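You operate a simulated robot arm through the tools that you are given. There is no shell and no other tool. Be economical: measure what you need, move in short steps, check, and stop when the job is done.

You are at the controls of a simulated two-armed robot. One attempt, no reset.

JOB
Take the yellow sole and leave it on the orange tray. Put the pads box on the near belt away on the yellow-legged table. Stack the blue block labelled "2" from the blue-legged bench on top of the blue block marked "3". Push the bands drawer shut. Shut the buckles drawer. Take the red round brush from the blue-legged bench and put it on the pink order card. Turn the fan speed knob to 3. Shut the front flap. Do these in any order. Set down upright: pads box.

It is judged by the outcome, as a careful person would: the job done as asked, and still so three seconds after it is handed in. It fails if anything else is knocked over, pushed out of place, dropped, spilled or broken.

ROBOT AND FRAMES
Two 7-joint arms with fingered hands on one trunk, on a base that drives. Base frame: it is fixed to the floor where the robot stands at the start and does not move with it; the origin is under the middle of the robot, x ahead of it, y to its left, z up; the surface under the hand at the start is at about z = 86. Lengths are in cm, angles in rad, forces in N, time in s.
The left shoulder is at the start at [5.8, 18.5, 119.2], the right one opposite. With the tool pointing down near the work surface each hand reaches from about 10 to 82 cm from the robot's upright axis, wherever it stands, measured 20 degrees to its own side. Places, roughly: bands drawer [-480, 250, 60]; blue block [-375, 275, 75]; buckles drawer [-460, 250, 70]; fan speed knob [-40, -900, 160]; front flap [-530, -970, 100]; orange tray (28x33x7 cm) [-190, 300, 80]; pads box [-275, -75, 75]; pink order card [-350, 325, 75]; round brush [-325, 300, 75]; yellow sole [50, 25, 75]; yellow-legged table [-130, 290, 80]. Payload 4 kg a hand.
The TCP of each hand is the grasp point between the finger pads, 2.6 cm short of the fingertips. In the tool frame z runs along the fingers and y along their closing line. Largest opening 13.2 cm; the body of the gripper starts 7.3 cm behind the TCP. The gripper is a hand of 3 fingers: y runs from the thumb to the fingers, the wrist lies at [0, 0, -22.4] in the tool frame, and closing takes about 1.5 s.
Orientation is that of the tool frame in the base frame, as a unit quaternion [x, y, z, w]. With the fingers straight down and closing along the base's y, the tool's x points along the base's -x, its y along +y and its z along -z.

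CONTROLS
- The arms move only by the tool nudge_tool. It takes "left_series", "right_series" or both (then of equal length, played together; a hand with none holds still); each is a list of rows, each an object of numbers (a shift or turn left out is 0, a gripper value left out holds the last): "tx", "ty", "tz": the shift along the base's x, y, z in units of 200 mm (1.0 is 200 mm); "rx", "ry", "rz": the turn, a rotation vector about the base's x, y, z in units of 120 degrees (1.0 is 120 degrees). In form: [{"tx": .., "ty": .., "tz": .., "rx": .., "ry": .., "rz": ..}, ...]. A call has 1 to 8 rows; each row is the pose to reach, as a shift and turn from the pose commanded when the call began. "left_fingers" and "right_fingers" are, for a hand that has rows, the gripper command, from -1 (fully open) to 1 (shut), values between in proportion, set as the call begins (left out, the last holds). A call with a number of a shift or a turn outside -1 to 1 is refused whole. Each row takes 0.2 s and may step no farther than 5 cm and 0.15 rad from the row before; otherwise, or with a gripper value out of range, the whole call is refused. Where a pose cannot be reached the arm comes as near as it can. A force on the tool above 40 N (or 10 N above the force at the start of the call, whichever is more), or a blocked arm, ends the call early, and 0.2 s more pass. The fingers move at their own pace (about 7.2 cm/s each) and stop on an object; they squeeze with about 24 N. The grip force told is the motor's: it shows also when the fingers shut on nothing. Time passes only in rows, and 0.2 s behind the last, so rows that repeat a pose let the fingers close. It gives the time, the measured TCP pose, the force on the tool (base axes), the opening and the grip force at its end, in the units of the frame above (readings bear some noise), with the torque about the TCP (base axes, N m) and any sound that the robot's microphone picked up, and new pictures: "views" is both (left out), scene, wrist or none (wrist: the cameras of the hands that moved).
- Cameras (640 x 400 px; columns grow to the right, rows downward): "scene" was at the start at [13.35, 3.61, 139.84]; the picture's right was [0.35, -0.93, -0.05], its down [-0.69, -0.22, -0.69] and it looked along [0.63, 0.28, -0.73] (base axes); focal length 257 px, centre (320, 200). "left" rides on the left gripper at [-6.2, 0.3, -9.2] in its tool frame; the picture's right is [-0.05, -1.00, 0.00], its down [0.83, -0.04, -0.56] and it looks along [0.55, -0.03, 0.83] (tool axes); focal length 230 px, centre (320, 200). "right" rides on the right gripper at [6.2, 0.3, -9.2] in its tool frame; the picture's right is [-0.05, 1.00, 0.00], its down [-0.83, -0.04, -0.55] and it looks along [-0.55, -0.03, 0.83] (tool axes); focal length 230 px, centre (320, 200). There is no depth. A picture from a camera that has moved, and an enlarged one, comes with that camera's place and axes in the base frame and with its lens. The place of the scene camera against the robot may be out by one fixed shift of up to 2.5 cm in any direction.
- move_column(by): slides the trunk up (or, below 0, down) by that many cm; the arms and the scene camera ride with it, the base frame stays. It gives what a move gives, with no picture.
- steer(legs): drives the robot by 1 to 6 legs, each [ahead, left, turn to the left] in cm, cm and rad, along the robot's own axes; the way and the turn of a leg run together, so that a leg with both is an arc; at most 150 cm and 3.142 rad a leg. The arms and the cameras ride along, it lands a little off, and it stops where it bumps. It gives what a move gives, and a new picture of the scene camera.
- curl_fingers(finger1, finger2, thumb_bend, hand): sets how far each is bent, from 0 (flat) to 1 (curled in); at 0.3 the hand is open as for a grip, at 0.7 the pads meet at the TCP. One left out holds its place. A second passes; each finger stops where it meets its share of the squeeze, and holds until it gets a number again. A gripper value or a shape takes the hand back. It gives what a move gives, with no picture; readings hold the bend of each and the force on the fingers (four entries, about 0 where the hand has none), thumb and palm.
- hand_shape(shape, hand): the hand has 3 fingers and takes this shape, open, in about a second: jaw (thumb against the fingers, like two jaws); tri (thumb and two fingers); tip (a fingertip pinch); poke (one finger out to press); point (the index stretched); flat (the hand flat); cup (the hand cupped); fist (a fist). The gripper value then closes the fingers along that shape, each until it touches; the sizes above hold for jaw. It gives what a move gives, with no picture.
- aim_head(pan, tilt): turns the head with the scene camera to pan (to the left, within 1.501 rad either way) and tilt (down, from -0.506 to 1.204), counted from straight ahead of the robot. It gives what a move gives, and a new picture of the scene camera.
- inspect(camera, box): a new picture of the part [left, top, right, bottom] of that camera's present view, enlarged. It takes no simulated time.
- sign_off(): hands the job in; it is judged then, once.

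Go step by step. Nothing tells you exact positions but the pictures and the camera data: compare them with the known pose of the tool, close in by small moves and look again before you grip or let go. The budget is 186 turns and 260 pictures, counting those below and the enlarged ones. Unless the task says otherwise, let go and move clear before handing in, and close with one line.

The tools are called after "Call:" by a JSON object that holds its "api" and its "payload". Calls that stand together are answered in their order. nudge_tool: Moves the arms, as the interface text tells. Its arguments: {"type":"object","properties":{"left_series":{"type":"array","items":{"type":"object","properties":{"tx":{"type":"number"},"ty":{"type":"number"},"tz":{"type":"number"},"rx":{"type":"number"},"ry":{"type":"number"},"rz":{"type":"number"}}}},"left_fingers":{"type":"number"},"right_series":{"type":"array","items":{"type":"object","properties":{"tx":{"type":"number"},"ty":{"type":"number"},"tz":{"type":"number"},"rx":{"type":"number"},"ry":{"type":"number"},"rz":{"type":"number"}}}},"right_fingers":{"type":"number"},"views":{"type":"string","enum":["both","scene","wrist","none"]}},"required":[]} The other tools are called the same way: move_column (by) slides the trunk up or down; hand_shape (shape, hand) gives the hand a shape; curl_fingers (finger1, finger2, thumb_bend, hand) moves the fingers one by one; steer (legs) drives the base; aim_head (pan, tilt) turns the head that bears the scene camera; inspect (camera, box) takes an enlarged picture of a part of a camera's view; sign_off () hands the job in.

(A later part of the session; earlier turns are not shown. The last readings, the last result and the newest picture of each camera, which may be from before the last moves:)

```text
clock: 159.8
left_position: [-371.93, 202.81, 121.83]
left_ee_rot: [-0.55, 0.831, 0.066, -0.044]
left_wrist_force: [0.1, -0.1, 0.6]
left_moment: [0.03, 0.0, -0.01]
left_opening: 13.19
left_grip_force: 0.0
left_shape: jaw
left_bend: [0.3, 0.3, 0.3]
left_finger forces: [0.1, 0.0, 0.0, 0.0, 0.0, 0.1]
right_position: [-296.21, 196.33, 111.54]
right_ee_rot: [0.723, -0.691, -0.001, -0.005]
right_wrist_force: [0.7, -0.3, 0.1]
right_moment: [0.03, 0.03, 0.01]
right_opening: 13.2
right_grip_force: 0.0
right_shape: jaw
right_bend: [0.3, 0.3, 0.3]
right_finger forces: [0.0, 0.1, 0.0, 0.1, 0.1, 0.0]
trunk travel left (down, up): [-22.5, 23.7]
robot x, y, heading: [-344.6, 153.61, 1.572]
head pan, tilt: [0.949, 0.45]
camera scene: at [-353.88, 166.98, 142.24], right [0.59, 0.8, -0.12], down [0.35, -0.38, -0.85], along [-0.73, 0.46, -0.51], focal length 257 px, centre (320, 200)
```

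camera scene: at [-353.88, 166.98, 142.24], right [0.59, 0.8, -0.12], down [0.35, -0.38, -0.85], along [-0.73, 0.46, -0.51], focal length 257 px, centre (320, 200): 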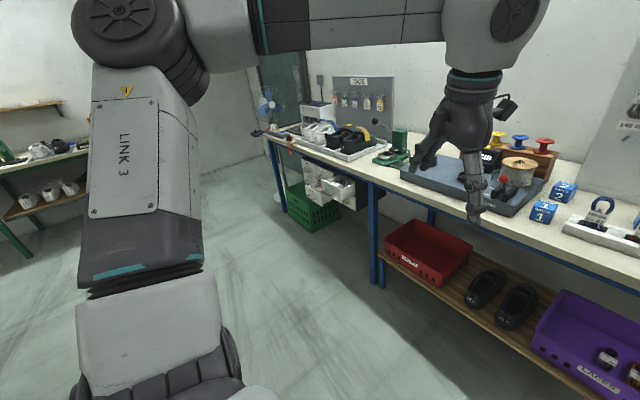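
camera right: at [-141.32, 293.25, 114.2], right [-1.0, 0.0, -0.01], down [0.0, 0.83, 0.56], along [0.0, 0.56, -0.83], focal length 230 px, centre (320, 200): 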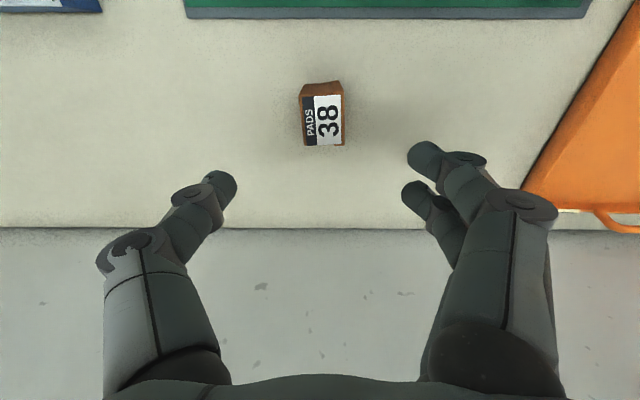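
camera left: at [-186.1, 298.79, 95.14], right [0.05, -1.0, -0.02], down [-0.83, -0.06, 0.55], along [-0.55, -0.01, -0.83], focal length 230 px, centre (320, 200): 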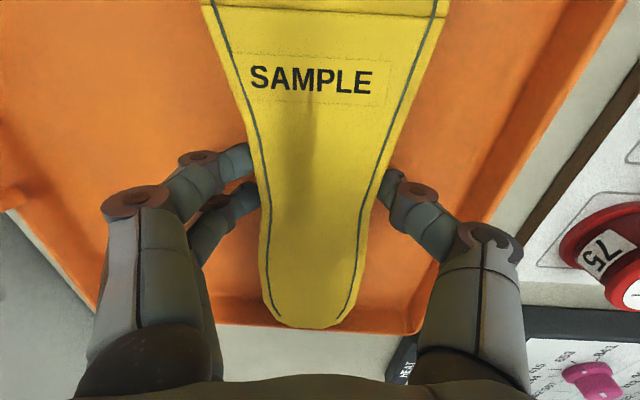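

Blocks 2 and 1 sit beside the lace rack, and another block plus a red item are behind it. The drawers are under the bench's left end. I'll move closer to see behind the rack.

Call:
{"api": "steer", "payload": {"legs": [[55, 0, 0]]}}

Call:
{"api": "aim_head", "payload": {"pan": 0.0, "tilt": 0.65}}

Call:
{"api": "inspect", "payload": {"camera": "scene", "box": [200, 80, 460, 280]}}

```text
clock: 163.0
left_position: [-371.83, 258.06, 121.8]
left_ee_rot: [-0.552, 0.83, 0.068, -0.043]
left_wrist_force: [-0.3, -0.1, -0.2]
left_moment: [0.0, 0.0, 0.02]
left_opening: 13.16
left_grip_force: 0.0
left_shape: jaw
left_bend: [0.3, 0.3, 0.3]
left_finger forces: [0.0, 0.0, 0.0, 0.1, 0.0, 0.0]
right_position: [-296.24, 251.73, 111.58]
right_ee_rot: [0.725, -0.688, -0.001, -0.005]
right_wrist_force: [0.2, 0.5, 0.5]
right_moment: [-0.02, 0.0, 0.01]
right_opening: 13.19
right_grip_force: 0.1
right_shape: jaw
right_bend: [0.3, 0.3, 0.3]
right_finger forces: [0.0, 0.1, 0.0, 0.1, 0.0, 0.0]
trunk travel left (down, up): [-22.5, 23.7]
robot x, y, heading: [-344.75, 209.31, 1.57]
head pan, tilt: [0.949, 0.45]
camera scene: at [-353.83, 222.24, 142.26], right [0.58, 0.8, -0.12], down [0.35, -0.38, -0.85], along [-0.73, 0.46, -0.51], focal length 257 px, centre (320, 200)
```

scene: 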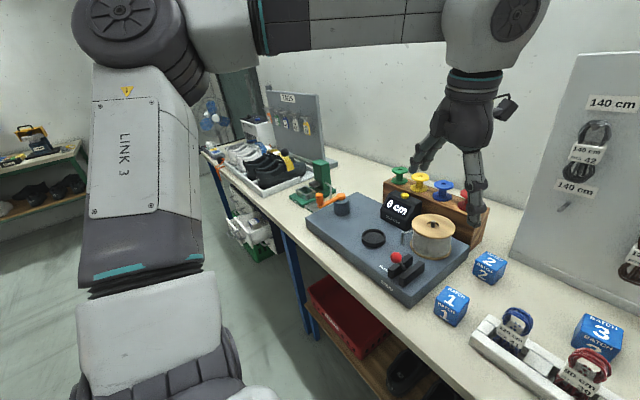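

```text
clock: 164.2
left_position: [-371.82, 258.15, 121.78]
left_ee_rot: [-0.551, 0.831, 0.066, -0.044]
left_wrist_force: [-0.5, 0.2, -1.3]
left_moment: [0.01, -0.04, 0.02]
left_opening: 13.19
left_grip_force: 0.0
left_shape: jaw
left_bend: [0.3, 0.3, 0.3]
left_finger forces: [0.0, 0.1, 0.0, 0.0, 0.0, 0.1]
right_position: [-296.23, 251.92, 111.55]
right_ee_rot: [0.725, -0.689, -0.002, -0.004]
right_wrist_force: [-0.8, -0.6, 0.0]
right_moment: [0.0, 0.0, 0.01]
right_opening: 13.19
right_grip_force: 0.1
right_shape: jaw
right_bend: [0.3, 0.3, 0.3]
right_finger forces: [0.0, 0.0, 0.0, 0.0, 0.0, 0.0]
trunk travel left (down, up): [-22.5, 23.7]
robot x, y, heading: [-344.89, 208.96, 1.571]
head pan, tilt: [0.0, 0.649]
camera scene: at [-346.36, 225.33, 140.0], right [1.0, 0.0, 0.0], down [0.0, -0.71, -0.7], along [0.0, 0.7, -0.71], focal length 257 px, centre (320, 200)
```

scene: 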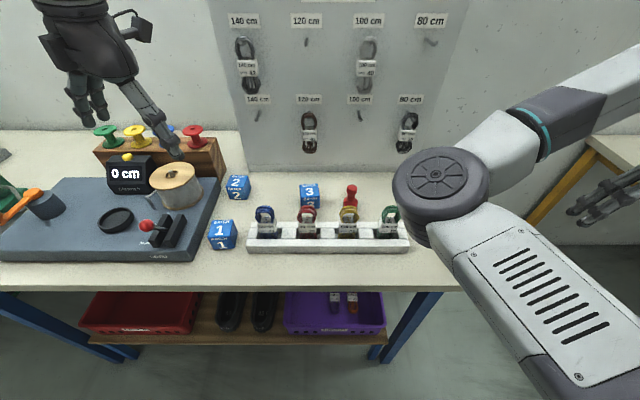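

```text
2.00 times, centred on (330, 180) of scene
camera zoom: at [-346.36, 225.33, 140.0], right [1.0, 0.0, 0.0], down [0.0, -0.71, -0.7], along [0.0, 0.7, -0.71], focal length 513 px, centre (300, 240)
```

zoom: 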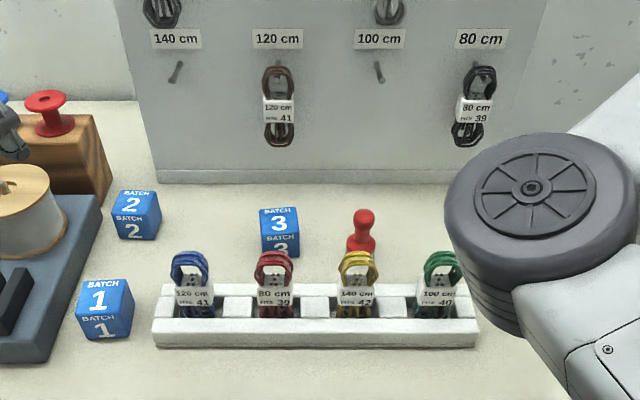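

Block 3 is near [-350, 282] and the red brush near [-336, 284], both behind the lace rack. I don't see the pink card yet, so I'll check the wrist views and the rest of the bench.

Call:
{"api": "inspect", "payload": {"camera": "right", "box": [0, 0, 640, 400]}}

Call:
{"api": "inspect", "payload": {"camera": "left", "box": [0, 0, 640, 400]}}

Call:
{"api": "aim_head", "payload": {"pan": 0.6, "tilt": 0.55}}

```text
1.00 times, centred on (320, 200) of right (not enlarged: the box is as wide or as high as the picture)
camera zoom: at [-296.35, 245.58, 120.72], right [-1.0, 0.0, -0.01], down [0.0, 0.83, 0.56], along [0.01, 0.56, -0.83], focal length 230 px, centre (320, 200)
```

zoom: 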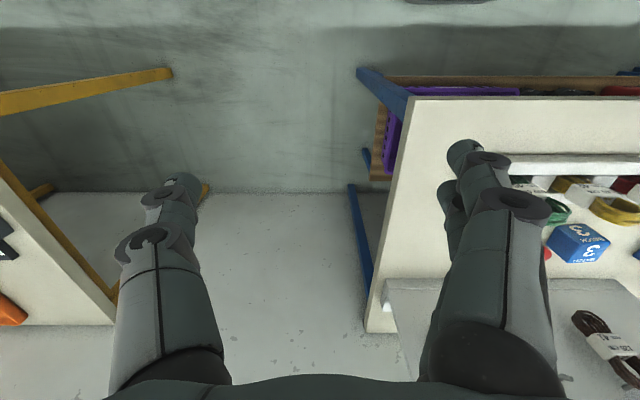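

```text
1.00 times, centred on (320, 200) of left (not enlarged: the box is as wide or as high as the picture)
camera zoom: at [-368.32, 263.27, 131.11], right [0.93, -0.33, -0.16], down [-0.2, -0.82, 0.54], along [-0.31, -0.47, -0.83], focal length 230 px, centre (320, 200)
```

zoom: 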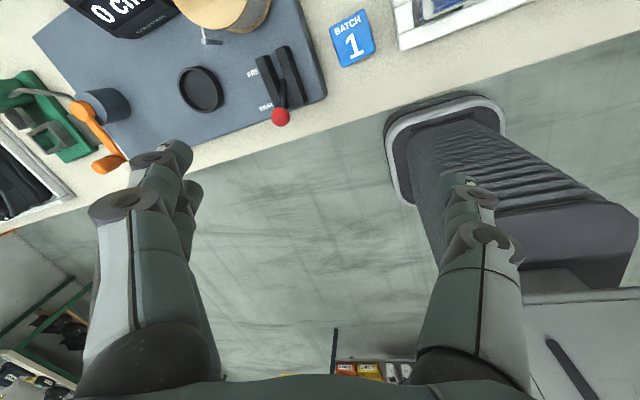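

```text
clock: 165.2
left_position: [-371.95, 258.17, 121.83]
left_ee_rot: [-0.551, 0.83, 0.067, -0.044]
left_wrist_force: [0.5, 0.0, 1.1]
left_moment: [-0.03, -0.04, -0.05]
left_opening: 13.21
left_grip_force: 0.0
left_shape: jaw
left_bend: [0.3, 0.3, 0.3]
left_finger forces: [0.0, 0.0, 0.0, 0.0, 0.1, 0.0]
right_position: [-296.15, 251.77, 111.65]
right_ee_rot: [0.724, -0.689, -0.001, -0.005]
right_wrist_force: [-0.1, 1.1, 0.4]
right_moment: [-0.03, -0.04, -0.01]
right_opening: 13.2
right_grip_force: 0.1
right_shape: jaw
right_bend: [0.3, 0.3, 0.3]
right_finger forces: [0.1, 0.0, 0.0, 0.1, 0.0, 0.1]
trunk travel left (down, up): [-22.5, 23.7]
robot x, y, heading: [-344.79, 208.94, 1.572]
head pan, tilt: [0.6, 0.55]
camera scene: at [-351.42, 224.19, 141.05], right [0.83, 0.56, -0.08], down [0.29, -0.55, -0.78], along [-0.48, 0.62, -0.62], focal length 257 px, centre (320, 200)
```

scene: 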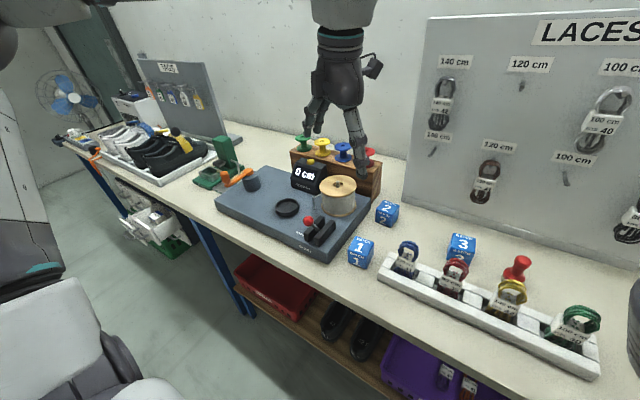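

Call:
{"api": "inspect", "payload": {"camera": "scene", "box": [30, 100, 350, 300]}}

Call:
{"api": "nudge_tool", "payload": {"left_series": [{"tz": 0.1}, {"tz": 0.1}, {"tz": 0.1}, {"tz": 0.1}, {"tz": 0.1}], "right_series": [{"tx": 0.2, "ty": -0.1}, {"tx": 0.35, "ty": -0.2}, {"tx": 0.45, "ty": -0.35}, {"tx": 0.5, "ty": -0.55}, {"tx": 0.5, "ty": -0.75}], "views": "none"}}

Call:
{"api": "aim_head", "payload": {"pan": -0.35, "tilt": 0.55}}

```text
2.00 times, centred on (190, 200) of scene
camera zoom: at [-351.42, 224.19, 141.05], right [0.83, 0.56, -0.08], down [0.29, -0.55, -0.78], along [-0.48, 0.62, -0.62], focal length 513 px, centre (580, 200)
```

zoom: 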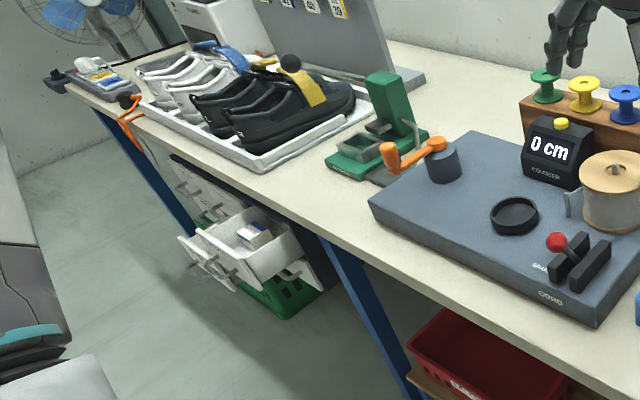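

```text
clock: 166.4
left_position: [-371.88, 257.82, 123.84]
left_ee_rot: [-0.552, 0.83, 0.068, -0.042]
left_wrist_force: [-0.3, -0.4, 1.0]
left_moment: [0.02, -0.01, 0.0]
left_opening: 13.2
left_grip_force: 0.2
left_shape: jaw
left_bend: [0.3, 0.3, 0.3]
left_finger forces: [0.1, 0.0, 0.0, 0.1, 0.1, 0.0]
right_position: [-286.25, 236.36, 111.65]
right_ee_rot: [0.725, -0.688, 0.0, -0.005]
right_wrist_force: [-0.1, 0.2, 0.0]
right_moment: [0.06, -0.01, 0.03]
right_opening: 13.18
right_grip_force: 0.0
right_shape: jaw
right_bend: [0.3, 0.3, 0.3]
right_finger forces: [0.0, 0.1, 0.0, 0.0, 0.0, 0.1]
trunk travel left (down, up): [-22.5, 23.7]
robot x, y, heading: [-344.77, 209.58, 1.574]
head pan, tilt: [0.6, 0.55]
```

```text
clock: 167.6
left_position: [-371.81, 258.04, 123.69]
left_ee_rot: [-0.551, 0.831, 0.068, -0.043]
left_wrist_force: [0.0, 0.5, 0.2]
left_moment: [-0.01, -0.01, 0.07]
left_opening: 13.17
left_grip_force: 0.1
left_shape: jaw
left_bend: [0.3, 0.3, 0.3]
left_finger forces: [0.0, 0.1, 0.0, 0.1, 0.0, 0.0]
right_position: [-286.21, 236.52, 111.51]
right_ee_rot: [0.724, -0.689, -0.002, -0.006]
right_wrist_force: [0.7, 0.1, 1.0]
right_moment: [-0.02, -0.03, -0.01]
right_opening: 13.2
right_grip_force: 0.0
right_shape: jaw
right_bend: [0.3, 0.3, 0.3]
right_finger forces: [0.0, 0.0, 0.1, 0.1, 0.1, 0.0]
trunk travel left (down, up): [-22.5, 23.7]
robot x, y, heading: [-344.52, 209.11, 1.571]
head pan, tilt: [-0.351, 0.55]
camera scene: at [-343.27, 225.19, 140.91], right [0.94, -0.34, 0.05], down [-0.18, -0.61, -0.77], along [0.29, 0.72, -0.63], focal length 257 px, centre (320, 200)
```

scene: 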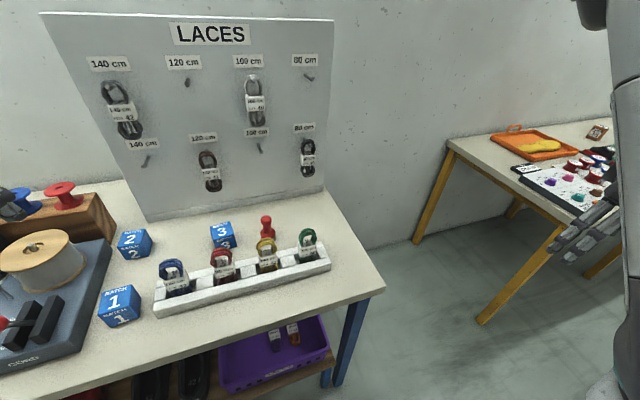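

Call:
{"api": "inspect", "payload": {"camera": "scene", "box": [190, 170, 350, 270]}}

Call:
{"api": "inspect", "payload": {"camera": "scene", "box": [40, 0, 360, 200]}}

```text
4.00 times, centred on (270, 220) of scene
camera zoom: at [-343.27, 225.19, 140.91], right [0.94, -0.34, 0.05], down [-0.18, -0.61, -0.77], along [0.29, 0.72, -0.63], focal length 1027 px, centre (520, 120)
```

zoom: 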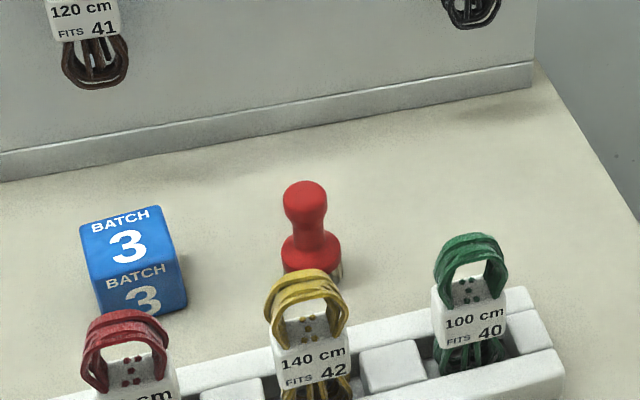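

```text
2.00 times, centred on (200, 100) of scene
camera zoom: at [-343.27, 225.19, 140.91], right [0.94, -0.34, 0.05], down [-0.18, -0.61, -0.77], along [0.29, 0.72, -0.63], focal length 513 px, centre (560, 400)
```

zoom: 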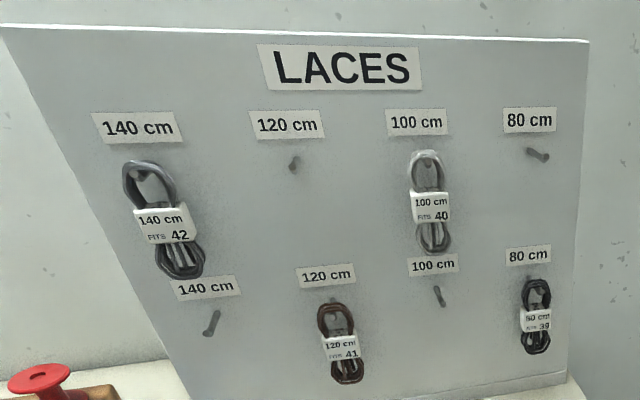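

The red object is the brush (bristles down). The pink card may be hidden behind the LACES board. I'll go to the drawers at the bench's left end and look back from there.

Call:
{"api": "steer", "payload": {"legs": [[-50, 0, 0], [0, 115, 0]]}}

Call:
{"api": "aim_head", "payload": {"pan": -0.8, "tilt": 0.3}}

Call:
{"api": "aim_head", "payload": {"pan": 0.0, "tilt": 0.6}}

```text
clock: 175.9
left_position: [-485.37, 206.75, 123.86]
left_ee_rot: [-0.56, 0.825, 0.067, -0.045]
left_wrist_force: [0.0, -1.7, -0.4]
left_moment: [-0.02, 0.03, 0.0]
left_opening: 13.2
left_grip_force: 0.0
left_shape: jaw
left_bend: [0.3, 0.3, 0.3]
left_finger forces: [0.0, 0.0, 0.0, 0.0, 0.1, 0.0]
right_position: [-399.26, 187.08, 111.46]
right_ee_rot: [0.733, -0.681, -0.002, -0.005]
right_wrist_force: [-0.3, -0.4, 0.4]
right_moment: [0.01, -0.01, 0.0]
right_opening: 13.2
right_grip_force: 0.2
right_shape: jaw
right_bend: [0.3, 0.3, 0.3]
right_finger forces: [0.0, 0.1, 0.1, 0.1, 0.1, 0.1]
trunk travel left (down, up): [-22.5, 23.7]
robot x, y, heading: [-457.92, 158.55, 1.595]
head pan, tilt: [-0.351, 0.55]
camera scene: at [-456.08, 174.56, 140.91], right [0.95, -0.32, 0.05], down [-0.17, -0.61, -0.77], along [0.28, 0.72, -0.63], focal length 257 px, centre (320, 200)
```

scene: 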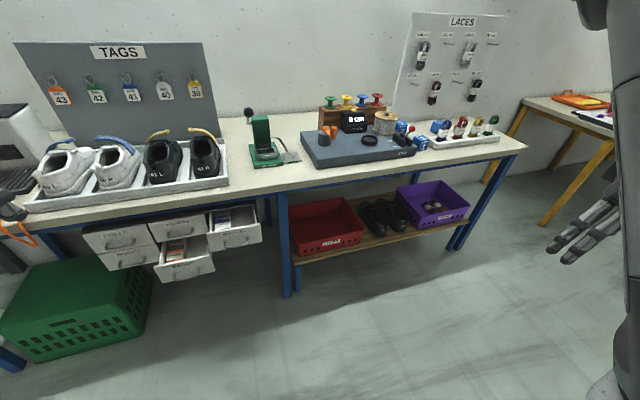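

```text
clock: 176.8
left_position: [-485.36, 206.78, 123.85]
left_ee_rot: [-0.56, 0.824, 0.066, -0.045]
left_wrist_force: [-0.7, 0.8, 0.7]
left_moment: [0.0, -0.01, -0.02]
left_opening: 13.18
left_grip_force: 0.1
left_shape: jaw
left_bend: [0.3, 0.3, 0.3]
left_finger forces: [0.0, 0.0, 0.0, 0.0, 0.0, 0.0]
right_position: [-399.28, 187.17, 111.47]
right_ee_rot: [0.733, -0.68, -0.001, -0.006]
right_wrist_force: [0.8, -0.1, -0.8]
right_moment: [0.0, -0.01, -0.02]
right_opening: 13.16
right_grip_force: 0.0
right_shape: jaw
right_bend: [0.3, 0.3, 0.3]
right_finger forces: [0.1, 0.0, 0.0, 0.1, 0.0, 0.1]
trunk travel left (down, up): [-22.5, 23.7]
robot x, y, heading: [-456.87, 158.4, 1.595]
head pan, tilt: [-0.799, 0.3]
camera scene: at [-452.44, 173.08, 143.45], right [0.71, -0.69, 0.1], down [-0.2, -0.35, -0.92], along [0.67, 0.63, -0.39], focal length 257 px, centre (320, 200)
```

scene: 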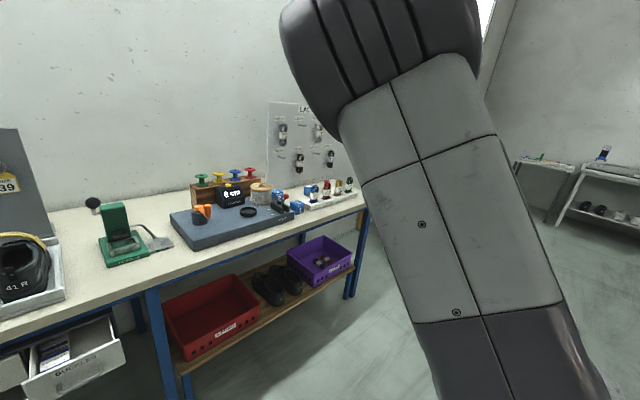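

```text
clock: 177.9
left_position: [-485.44, 206.8, 123.72]
left_ee_rot: [-0.56, 0.824, 0.068, -0.043]
left_wrist_force: [0.8, 1.0, -0.2]
left_moment: [0.03, -0.01, -0.05]
left_opening: 13.17
left_grip_force: 0.0
left_shape: jaw
left_bend: [0.3, 0.3, 0.3]
left_finger forces: [0.0, 0.0, 0.0, 0.0, 0.0, 0.0]
right_position: [-399.28, 187.02, 111.43]
right_ee_rot: [0.733, -0.68, -0.001, -0.006]
right_wrist_force: [0.3, -0.4, -1.6]
right_moment: [-0.03, 0.01, 0.01]
right_opening: 13.15
right_grip_force: 0.0
right_shape: jaw
right_bend: [0.3, 0.3, 0.3]
right_finger forces: [0.0, 0.0, 0.0, 0.0, 0.0, 0.1]
trunk travel left (down, up): [-22.5, 23.7]
robot x, y, heading: [-456.93, 158.53, 1.594]
head pan, tilt: [0.0, 0.6]
camera scene: at [-459.18, 174.83, 140.4], right [1.0, 0.02, 0.0], down [0.01, -0.68, -0.74], along [-0.02, 0.74, -0.68], focal length 257 px, centre (320, 200)
```

scene: 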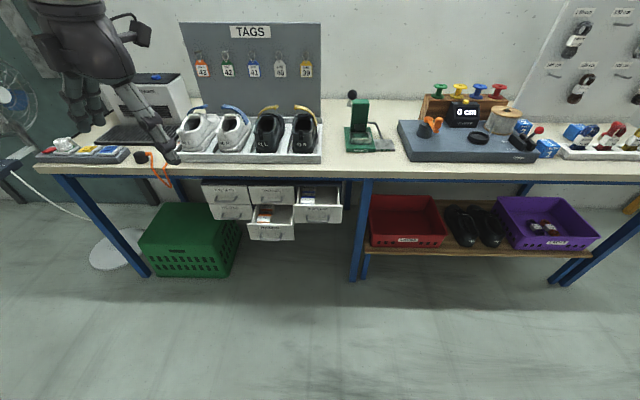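

Call:
{"api": "inspect", "payload": {"camera": "scene", "box": [180, 160, 380, 285]}}

Call:
{"api": "inspect", "payload": {"camera": "scene", "box": [390, 60, 640, 220]}}

```text
3.20 times, centred on (280, 222) of scene
camera zoom: at [-459.18, 174.83, 140.4], right [1.0, 0.02, 0.0], down [0.01, -0.68, -0.74], along [-0.02, 0.74, -0.68], focal length 821 px, centre (448, 128)
```

zoom: 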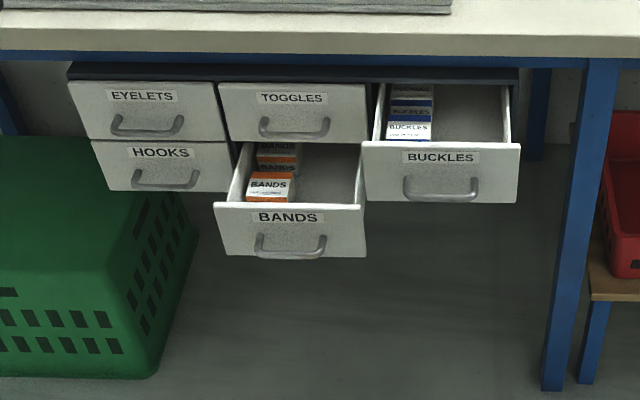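

```text
2.50 times, centred on (515, 140) of scene
camera zoom: at [-459.18, 174.83, 140.4], right [1.0, 0.02, 0.0], down [0.01, -0.68, -0.74], along [-0.02, 0.74, -0.68], focal length 642 px, centre (-168, 350)
```

zoom: 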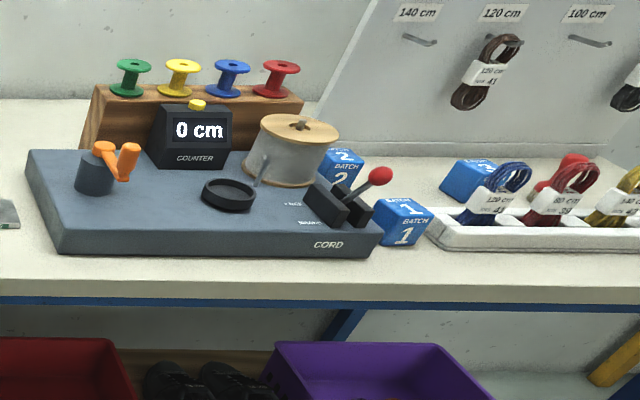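

Buckles (top right) and Bands (lower middle) drawers are open about 10 cm; I'll push their fronts with closed fingers of the left hand. First step closer, lower the trunk and level the hand.

Call:
{"api": "steer", "payload": {"legs": [[22, 0, -0.024]]}}

Call:
{"api": "move_column", "payload": {"by": -20}}

Call:
{"api": "nudge_tool", "payload": {"left_series": [{"rx": -0.01, "ry": -0.024, "rz": 0.063, "ty": -0.1}, {"rx": -0.02, "ry": -0.048, "rz": 0.126, "ty": -0.3}, {"rx": -0.029, "ry": -0.071, "rz": 0.188, "ty": -0.5}, {"rx": -0.029, "ry": -0.071, "rz": 0.188, "ty": -0.6}], "left_fingers": 1, "views": "scene"}}

```text
clock: 179.6
left_position: [-484.57, 229.36, 123.88]
left_ee_rot: [-0.552, 0.83, 0.068, -0.043]
left_wrist_force: [-0.6, -0.3, 0.2]
left_moment: [0.01, 0.01, -0.04]
left_opening: 13.17
left_grip_force: 0.2
left_shape: jaw
left_bend: [0.3, 0.3, 0.3]
left_finger forces: [0.0, 0.0, 0.1, 0.0, 0.1, 0.1]
right_position: [-399.02, 208.11, 111.53]
right_ee_rot: [0.725, -0.689, -0.002, -0.005]
right_wrist_force: [-0.3, 0.1, 0.2]
right_moment: [0.05, 0.0, -0.02]
right_opening: 13.17
right_grip_force: 0.1
right_shape: jaw
right_bend: [0.3, 0.3, 0.3]
right_finger forces: [0.1, 0.1, 0.0, 0.0, 0.0, 0.1]
trunk travel left (down, up): [-22.5, 23.7]
robot x, y, heading: [-457.54, 180.54, 1.576]
head pan, tilt: [0.0, 0.6]
camera scene: at [-459.11, 196.9, 140.43], right [1.0, 0.0, 0.0], down [0.0, -0.68, -0.74], along [0.0, 0.74, -0.68], focal length 257 px, centre (320, 200)
```

scene: 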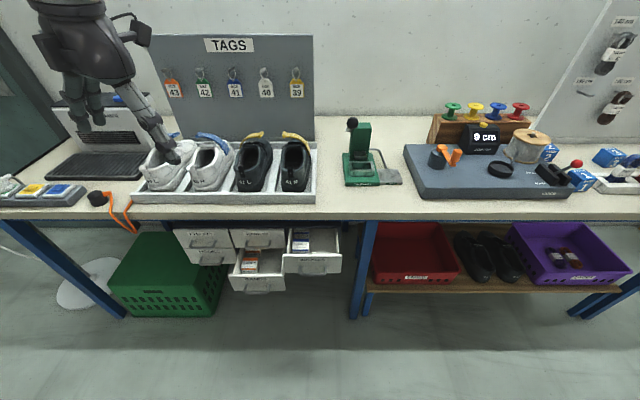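

```text
clock: 181.8
left_position: [-484.67, 229.42, 104.04]
left_ee_rot: [-0.552, 0.83, 0.069, -0.043]
left_wrist_force: [-0.1, -1.4, -0.1]
left_moment: [0.03, -0.01, 0.0]
left_opening: 13.19
left_grip_force: 0.0
left_shape: jaw
left_bend: [0.3, 0.3, 0.3]
left_finger forces: [0.0, 0.0, 0.0, 0.0, 0.0, 0.0]
right_position: [-398.99, 212.6, 84.24]
right_ee_rot: [0.722, -0.684, 0.074, 0.073]
right_wrist_force: [-0.8, -0.2, 0.4]
right_moment: [0.04, -0.01, 0.0]
right_opening: 13.21
right_grip_force: 0.1
right_shape: jaw
right_bend: [0.3, 0.3, 0.3]
right_finger forces: [0.0, 0.0, 0.0, 0.0, 0.0, 0.0]
trunk travel left (down, up): [-2.5, 43.7]
robot x, y, heading: [-457.47, 180.59, 1.574]
head pan, tilt: [0.0, 0.6]
```

```text
clock: 182.8
left_position: [-484.66, 217.29, 104.05]
left_ee_rot: [-0.706, 0.709, -0.007, -0.01]
left_wrist_force: [0.2, -0.3, -1.0]
left_moment: [-0.01, 0.0, -0.01]
left_opening: 0.0
left_grip_force: 0.0
left_shape: jaw
left_bend: [0.65, 0.65, 0.67]
left_finger forces: [0.0, 0.1, 0.0, 0.0, 0.0, 0.0]
right_position: [-398.92, 212.75, 84.21]
right_ee_rot: [0.721, -0.685, 0.074, 0.074]
right_wrist_force: [-0.2, -0.4, 0.9]
right_moment: [0.04, 0.03, 0.02]
right_opening: 13.2
right_grip_force: 0.0
right_shape: jaw
right_bend: [0.3, 0.3, 0.3]
right_finger forces: [0.1, 0.0, 0.0, 0.1, 0.1, 0.1]
trunk travel left (down, up): [-2.5, 43.7]
robot x, y, heading: [-457.68, 180.67, 1.574]
head pan, tilt: [0.0, 0.6]
camera scene: at [-459.12, 213.98, 110.99], right [1.0, 0.0, 0.0], down [0.0, -0.88, -0.47], along [0.0, 0.47, -0.88], focal length 257 px, centre (320, 200)
```

scene: 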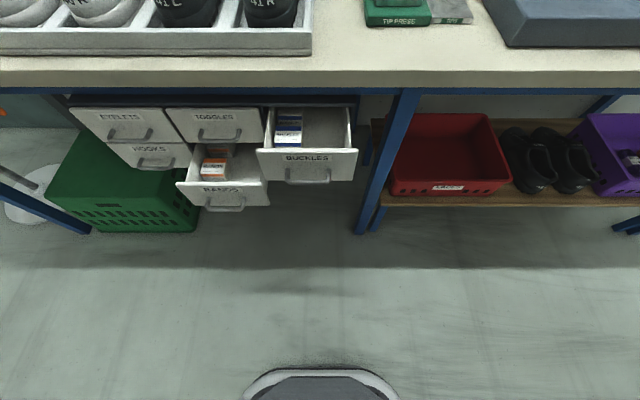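

The drawer fronts are near y ≈ 246: Buckles centred at about [-461, 246, 66], Bands at about [-481, 244, 57]. I'll pitch the left hand forward and bring it down in front of Buckles.

Call:
{"api": "nudge_tool", "payload": {"left_series": [{"rx": 0.071, "tz": -0.12, "tx": 0.07}, {"rx": 0.142, "tz": -0.24, "tx": 0.14}, {"rx": 0.213, "tz": -0.36, "tx": 0.21}, {"rx": 0.284, "tz": -0.48, "tx": 0.28}, {"rx": 0.355, "tz": -0.6, "tx": 0.35}, {"rx": 0.426, "tz": -0.72, "tx": 0.42}, {"rx": 0.497, "tz": -0.84, "tx": 0.5}, {"rx": 0.568, "tz": -0.96, "tx": 0.6}], "views": "none"}}

Call:
{"api": "nudge_tool", "payload": {"left_series": [{"tz": -0.2, "tx": 0.1}, {"tz": -0.4, "tx": 0.25}, {"tz": -0.6, "tx": 0.4}, {"tz": -0.74, "tx": 0.54}], "views": "both"}}

```text
clock: 184.6
left_position: [-466.78, 225.24, 97.67]
left_ee_rot: [0.597, -0.592, -0.385, -0.38]
left_wrist_force: [0.0, -1.1, 0.8]
left_moment: [-0.01, -0.01, 0.0]
left_opening: 0.0
left_grip_force: 24.4
left_shape: jaw
left_bend: [0.63, 0.63, 0.66]
left_finger forces: [0.0, 0.0, 0.0, 0.1, 0.0, 0.1]
left hand out of reach, approached as far as the arm can: row 4, 5, 6, 7, 8
right_position: [-398.8, 212.52, 84.18]
right_ee_rot: [0.721, -0.685, 0.074, 0.074]
right_wrist_force: [-0.4, 0.0, 0.2]
right_moment: [0.03, 0.02, 0.02]
right_opening: 13.19
right_grip_force: 0.0
right_shape: jaw
right_bend: [0.3, 0.3, 0.3]
right_finger forces: [0.0, 0.0, 0.1, 0.0, 0.0, 0.0]
trunk travel left (down, up): [-2.5, 43.7]
robot x, y, heading: [-457.22, 180.39, 1.568]
head pan, tilt: [0.0, 0.6]
```

```text
clock: 185.6
left_position: [-464.82, 233.72, 86.23]
left_ee_rot: [0.591, -0.591, -0.391, -0.385]
left_wrist_force: [-0.2, 0.4, 0.0]
left_moment: [0.04, 0.0, 0.02]
left_opening: 0.0
left_grip_force: 24.3
left_shape: jaw
left_bend: [0.63, 0.63, 0.66]
left_finger forces: [0.0, 0.0, 0.1, 0.1, 0.0, 0.1]
left hand out of reach, approached as far as the arm can: row 1, 2, 3, 4
right_position: [-399.08, 212.88, 84.06]
right_ee_rot: [0.721, -0.685, 0.075, 0.076]
right_wrist_force: [0.4, 0.1, -0.2]
right_moment: [-0.03, -0.04, -0.02]
right_opening: 13.17
right_grip_force: 0.0
right_shape: jaw
right_bend: [0.3, 0.3, 0.3]
right_finger forces: [0.0, 0.1, 0.1, 0.0, 0.1, 0.0]
trunk travel left (down, up): [-2.5, 43.7]
robot x, y, heading: [-457.39, 180.49, 1.575]
head pan, tilt: [0.0, 0.6]
camera scene: at [-459.25, 214.21, 110.86], right [1.0, 0.0, 0.0], down [0.0, -0.88, -0.47], along [0.0, 0.47, -0.88], focal length 257 px, centre (320, 200)
camera left: at [-464.82, 227.71, 95.65], right [1.0, 0.02, 0.04], down [0.04, -0.84, -0.54], along [0.02, 0.54, -0.84], focal length 230 px, centre (320, 200)
```

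scene: 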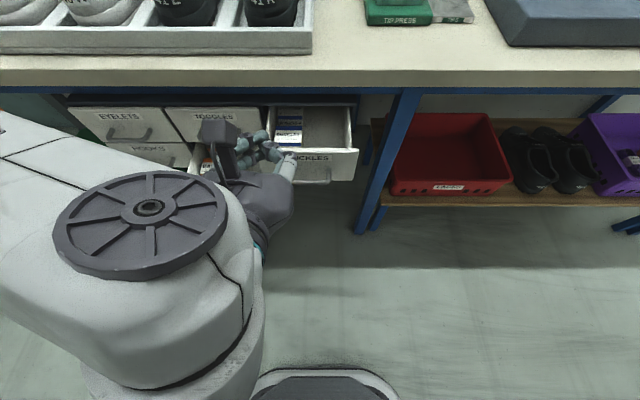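
left: 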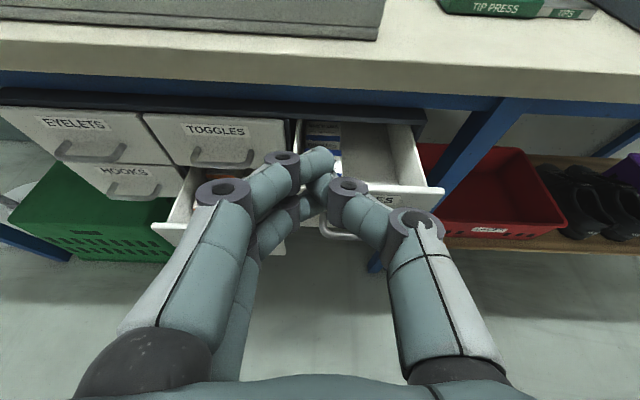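

The arm is cramped this close. I'll back the base up 30 cm so the hand can reach out and down.

Call:
{"api": "steer", "payload": {"legs": [[-32, 0, 0]]}}

Call:
{"api": "nudge_tool", "payload": {"left_series": [{}, {}], "views": "none"}}

```text
clock: 187.7
left_position: [-464.64, 201.56, 86.35]
left_ee_rot: [-0.59, 0.591, 0.391, 0.386]
left_wrist_force: [0.4, 0.4, 0.4]
left_moment: [0.02, -0.03, 0.0]
left_opening: 0.02
left_grip_force: 23.8
left_shape: jaw
left_bend: [0.63, 0.63, 0.66]
left_finger forces: [0.1, 0.0, 0.0, 0.1, 0.0, 0.0]
right_position: [-398.97, 180.63, 84.21]
right_ee_rot: [0.721, -0.685, 0.075, 0.075]
right_wrist_force: [-0.1, -0.3, -0.1]
right_moment: [0.0, 0.01, -0.01]
right_opening: 13.19
right_grip_force: 0.1
right_shape: jaw
right_bend: [0.3, 0.3, 0.3]
right_finger forces: [0.0, 0.1, 0.1, 0.0, 0.1, 0.0]
trunk travel left (down, up): [-2.5, 43.7]
robot x, y, heading: [-457.27, 148.18, 1.574]
head pan, tilt: [0.0, 0.6]
camera scene: at [-459.1, 181.91, 111.0], right [1.0, 0.0, 0.0], down [0.0, -0.88, -0.47], along [0.0, 0.47, -0.88], focal length 257 px, centre (320, 200)
```

scene: 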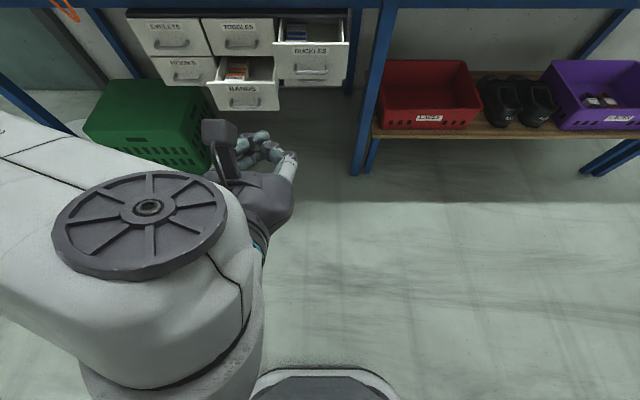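

```text
clock: 188.3
left_position: [-464.55, 201.56, 86.37]
left_ee_rot: [-0.591, 0.591, 0.39, 0.386]
left_wrist_force: [0.0, -0.1, 0.7]
left_moment: [0.01, 0.02, 0.04]
left_opening: 0.0
left_grip_force: 24.4
left_shape: jaw
left_bend: [0.63, 0.63, 0.66]
left_finger forces: [0.0, 0.1, 0.0, 0.0, 0.0, 0.0]
right_position: [-398.96, 180.75, 84.15]
right_ee_rot: [0.721, -0.685, 0.074, 0.076]
right_wrist_force: [0.0, -0.2, 1.0]
right_moment: [0.0, 0.0, 0.0]
right_opening: 13.21
right_grip_force: 0.1
right_shape: jaw
right_bend: [0.3, 0.3, 0.3]
right_finger forces: [0.0, 0.1, 0.1, 0.0, 0.0, 0.0]
trunk travel left (down, up): [-2.5, 43.7]
robot x, y, heading: [-457.36, 148.45, 1.576]
head pan, tilt: [0.0, 0.6]
```

Triangulating, the Buckles front is at y ≈ 243, z ≈ 65–76. I'll extend the hand out in front of it.

Call:
{"api": "nudge_tool", "payload": {"left_series": [{"ty": 0.15, "tz": -0.1, "tx": 0.04}, {"ty": 0.32, "tz": -0.22, "tx": 0.09}, {"ty": 0.5, "tz": -0.35, "tx": 0.14}, {"ty": 0.7, "tz": -0.48, "tx": 0.18}, {"ty": 0.85, "tz": -0.6, "tx": 0.18}, {"ty": 1.0, "tz": -0.645, "tx": 0.18}], "views": "both"}}

```text
clock: 189.7
left_position: [-463.3, 221.45, 74.03]
left_ee_rot: [-0.59, 0.592, 0.39, 0.386]
left_wrist_force: [0.1, 0.2, 0.1]
left_moment: [0.01, 0.0, 0.02]
left_opening: 0.01
left_grip_force: 24.1
left_shape: jaw
left_bend: [0.63, 0.63, 0.66]
left_finger forces: [0.0, 0.0, 0.0, 0.0, 0.1, 0.0]
left hand out of reach, approached as far as the arm can: row 4, 5, 6
right_position: [-398.95, 180.71, 84.21]
right_ee_rot: [0.721, -0.685, 0.075, 0.074]
right_wrist_force: [0.1, -0.4, 1.0]
right_moment: [0.0, 0.0, 0.0]
right_opening: 13.18
right_grip_force: 0.1
right_shape: jaw
right_bend: [0.3, 0.3, 0.3]
right_finger forces: [0.0, 0.1, 0.0, 0.1, 0.1, 0.0]
trunk travel left (down, up): [-2.5, 43.7]
robot x, y, heading: [-457.55, 148.76, 1.577]
head pan, tilt: [0.0, 0.6]
camera scene: at [-459.11, 181.98, 110.98], right [1.0, 0.0, 0.0], down [0.0, -0.88, -0.47], along [0.0, 0.47, -0.88], focal length 257 px, centre (320, 200)
camera left: at [-463.41, 215.34, 83.33], right [1.0, 0.02, 0.04], down [0.04, -0.84, -0.54], along [0.02, 0.54, -0.84], focal length 230 px, centre (320, 200)
```

scene: 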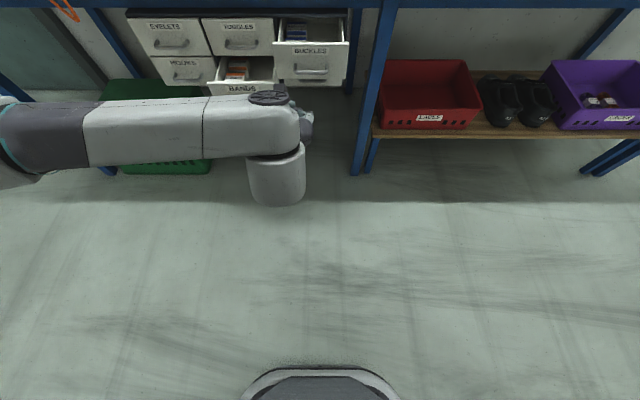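
left: 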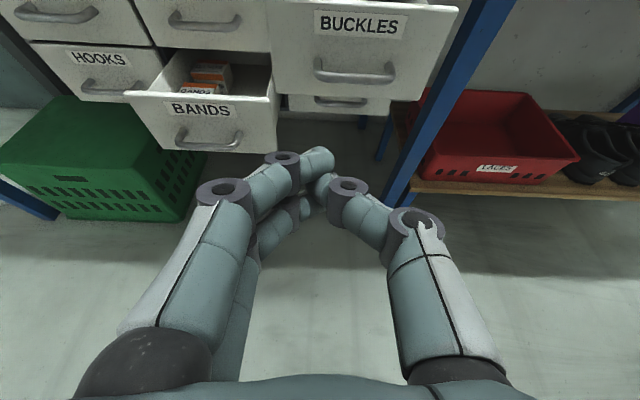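

The fingertips point at the Buckles front. I'll drive ahead 15 cm, then push with the arm.

Call:
{"api": "steer", "payload": {"legs": [[15, -2, 0]]}}

Call:
{"api": "nudge_tool", "payload": {"left_series": [{"ty": 0.1}, {"ty": 0.2}, {"ty": 0.3}, {"ty": 0.4}, {"ty": 0.5}, {"ty": 0.6}, {"ty": 0.7}, {"ty": 0.8}], "views": "both"}}

```text
clock: 191.1
left_position: [-461.28, 236.45, 73.82]
left_ee_rot: [-0.591, 0.592, 0.389, 0.386]
left_wrist_force: [0.2, 0.3, -0.1]
left_moment: [0.03, 0.01, -0.01]
left_opening: 0.0
left_grip_force: 24.4
left_shape: jaw
left_bend: [0.63, 0.63, 0.66]
left_finger forces: [0.1, 0.0, 0.0, 0.0, 0.1, 0.0]
right_position: [-396.97, 195.76, 84.14]
right_ee_rot: [0.722, -0.684, 0.076, 0.075]
right_wrist_force: [0.1, 1.0, -0.6]
right_moment: [-0.05, 0.01, -0.03]
right_opening: 13.2
right_grip_force: 0.1
right_shape: jaw
right_bend: [0.3, 0.3, 0.3]
right_finger forces: [0.0, 0.1, 0.0, 0.1, 0.0, 0.0]
trunk travel left (down, up): [-2.5, 43.7]
robot x, y, heading: [-455.32, 163.81, 1.568]
head pan, tilt: [0.0, 0.6]
camera scene: at [-457.07, 197.08, 110.95], right [1.0, 0.0, 0.0], down [0.0, -0.88, -0.47], along [0.0, 0.47, -0.88], focal length 257 px, centre (320, 200)
```

scene: 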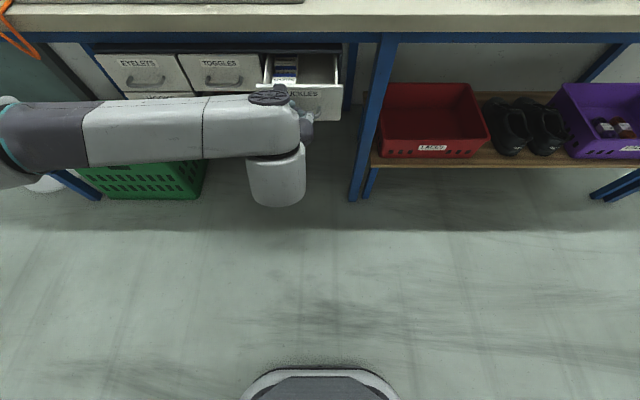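

```text
clock: 192.9
left_position: [-466.12, 249.37, 75.18]
left_ee_rot: [-0.59, 0.591, 0.39, 0.387]
left_wrist_force: [0.2, -0.1, 0.9]
left_moment: [-0.02, 0.01, 0.0]
left_opening: 0.01
left_grip_force: 23.6
left_shape: jaw
left_bend: [0.64, 0.63, 0.66]
left_finger forces: [0.0, 0.0, 0.0, 0.0, 0.0, 0.0]
left hand out of reach, approached as far as the arm can: row 1, 2, 3, 4, 5, 6, 7, 8
right_position: [-397.0, 195.77, 84.35]
right_ee_rot: [0.722, -0.684, 0.074, 0.074]
right_wrist_force: [0.3, -0.1, -0.1]
right_moment: [-0.01, 0.03, 0.0]
right_opening: 13.18
right_grip_force: 0.0
right_shape: jaw
right_bend: [0.3, 0.3, 0.3]
right_finger forces: [0.0, 0.0, 0.1, 0.0, 0.0, 0.0]
trunk travel left (down, up): [-2.5, 43.7]
robot x, y, heading: [-455.31, 163.9, 1.576]
head pan, tilt: [0.0, 0.6]
camera scene: at [-457.11, 196.96, 110.99], right [1.0, 0.0, 0.0], down [0.0, -0.88, -0.47], along [0.0, 0.47, -0.88], focal length 257 px, centre (320, 200)
camera left: at [-466.15, 243.4, 84.56], right [1.0, 0.02, 0.04], down [0.04, -0.84, -0.54], along [0.02, 0.54, -0.84], focal length 230 px, centre (320, 200)
```

scene: 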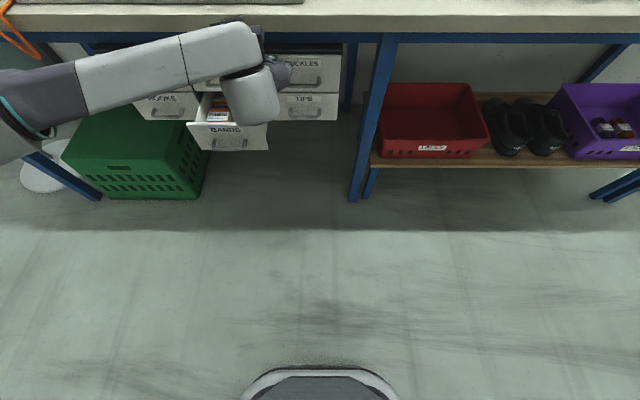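
left: 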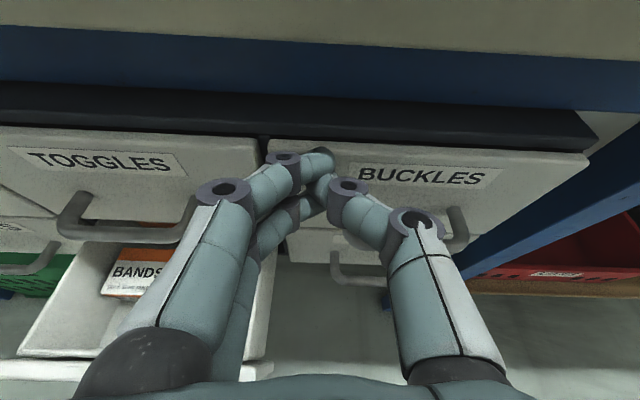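

Call:
{"api": "inspect", "payload": {"camera": "scene", "box": [120, 30, 380, 190]}}

Call:
{"api": "inspect", "payload": {"camera": "left", "box": [160, 60, 640, 300]}}

```text
2.46 times, centred on (250, 110) of scene
camera zoom: at [-457.11, 196.96, 110.99], right [1.0, 0.0, 0.0], down [0.0, -0.88, -0.47], along [0.0, 0.47, -0.88], focal length 632 px, centre (492, 422)
```

zoom: 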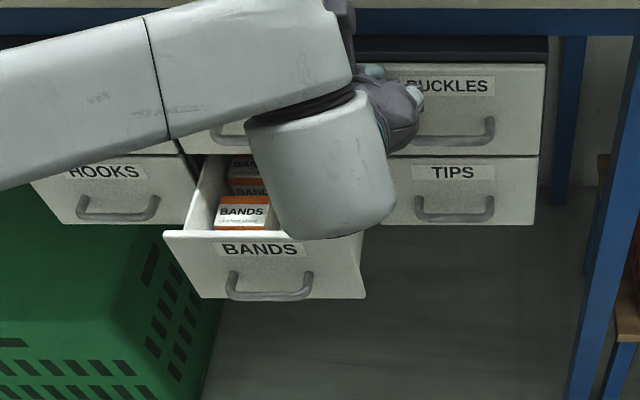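

```text
1.33 times, centred on (400, 180) of left
camera zoom: at [-466.15, 243.4, 84.56], right [1.0, 0.02, 0.04], down [0.04, -0.84, -0.54], along [0.02, 0.54, -0.84], focal length 307 px, centre (213, 227)
```

zoom: 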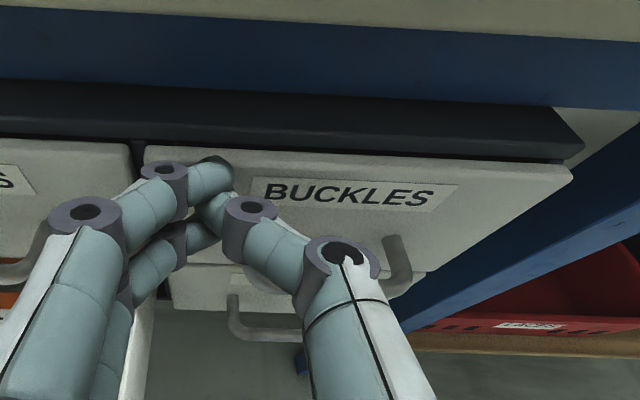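

Buckles is almost flush. I'll recentre to the right and give it a final firm push to be sure.

Call:
{"api": "nudge_tool", "payload": {"left_series": [{"ty": -0.1}, {"ty": -0.2}], "views": "none"}}

Call:
{"api": "steer", "payload": {"legs": [[0, -6, 0], [2, 0, 0]]}}

Call:
{"api": "nudge_tool", "payload": {"left_series": [{"ty": 0.05}, {"ty": 0.1}, {"ty": 0.15}, {"ty": 0.2}, {"ty": 0.25}, {"ty": 0.3}, {"ty": 0.35}, {"ty": 0.4}], "views": "wrist"}}

```text
clock: 193.5
left_position: [-465.81, 245.45, 75.06]
left_ee_rot: [-0.59, 0.592, 0.39, 0.387]
left_wrist_force: [0.6, -0.3, 0.5]
left_moment: [0.01, 0.0, 0.01]
left_opening: 0.0
left_grip_force: 24.0
left_shape: jaw
left_bend: [0.64, 0.63, 0.66]
left_finger forces: [0.0, 0.0, 0.0, 0.0, 0.1, 0.1]
right_position: [-396.9, 195.87, 84.31]
right_ee_rot: [0.722, -0.684, 0.075, 0.074]
right_wrist_force: [-0.4, 0.0, 0.1]
right_moment: [0.04, -0.01, 0.0]
right_opening: 13.19
right_grip_force: 0.0
right_shape: jaw
right_bend: [0.3, 0.3, 0.3]
right_finger forces: [0.1, 0.0, 0.0, 0.1, 0.0, 0.1]
trunk travel left (down, up): [-2.5, 43.7]
robot x, y, heading: [-455.58, 163.6, 1.576]
head pan, tilt: [0.0, 0.6]
```

```text
clock: 194.9
left_position: [-459.82, 247.38, 75.14]
left_ee_rot: [-0.59, 0.592, 0.39, 0.387]
left_wrist_force: [0.2, -0.1, -0.8]
left_moment: [-0.01, -0.01, 0.0]
left_opening: 0.0
left_grip_force: 24.3
left_shape: jaw
left_bend: [0.64, 0.63, 0.66]
left_finger forces: [0.0, 0.0, 0.0, 0.1, 0.1, 0.0]
right_position: [-391.05, 197.71, 84.27]
right_ee_rot: [0.721, -0.685, 0.074, 0.074]
right_wrist_force: [0.6, 1.0, -0.9]
right_moment: [-0.01, 0.04, -0.02]
right_opening: 13.2
right_grip_force: 0.1
right_shape: jaw
right_bend: [0.3, 0.3, 0.3]
right_finger forces: [0.0, 0.0, 0.0, 0.0, 0.1, 0.0]
trunk travel left (down, up): [-2.5, 43.7]
robot x, y, heading: [-449.44, 165.39, 1.565]
head pan, tilt: [0.0, 0.6]
camera scene: at [-451.14, 198.92, 111.01], right [1.0, 0.0, 0.0], down [0.0, -0.88, -0.47], along [0.0, 0.47, -0.88], focal length 257 px, centre (320, 200)
```

scene: 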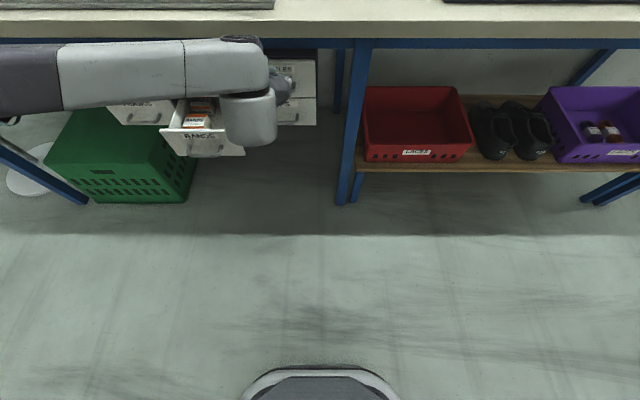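

```text
clock: 195.8
left_position: [-459.82, 249.98, 75.13]
left_ee_rot: [-0.591, 0.593, 0.387, 0.387]
left_wrist_force: [-4.9, -23.8, 9.4]
left_moment: [0.26, -0.07, 0.05]
left_opening: 0.0
left_grip_force: 24.0
left_shape: jaw
left_bend: [0.71, 0.64, 0.68]
left_finger forces: [33.1, 0.0, 0.0, 0.1, 0.0, 0.1]
right_position: [-391.16, 197.48, 84.32]
right_ee_rot: [0.722, -0.684, 0.073, 0.073]
right_wrist_force: [0.5, 0.1, 0.0]
right_moment: [0.02, -0.02, -0.01]
right_opening: 13.15
right_grip_force: 0.0
right_shape: jaw
right_bend: [0.3, 0.3, 0.3]
right_finger forces: [0.0, 0.1, 0.1, 0.0, 0.0, 0.0]
trunk travel left (down, up): [-2.5, 43.7]
robot x, y, heading: [-449.22, 165.35, 1.582]
head pan, tilt: [0.0, 0.6]
stopped in row 4 (left hand): the force on the tool passed its limit at 44 N (the readings are from after the stop); the commanded pose is now the measured one
camera left: at [-459.95, 243.94, 84.64], right [1.0, 0.02, 0.05], down [0.04, -0.84, -0.54], along [0.03, 0.54, -0.84], focal length 230 px, centre (320, 200)
```

left: 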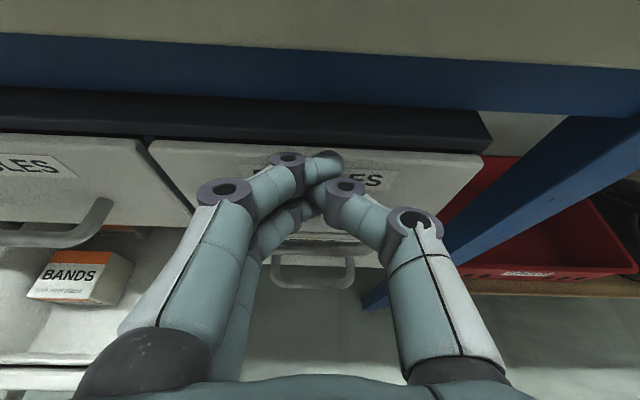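

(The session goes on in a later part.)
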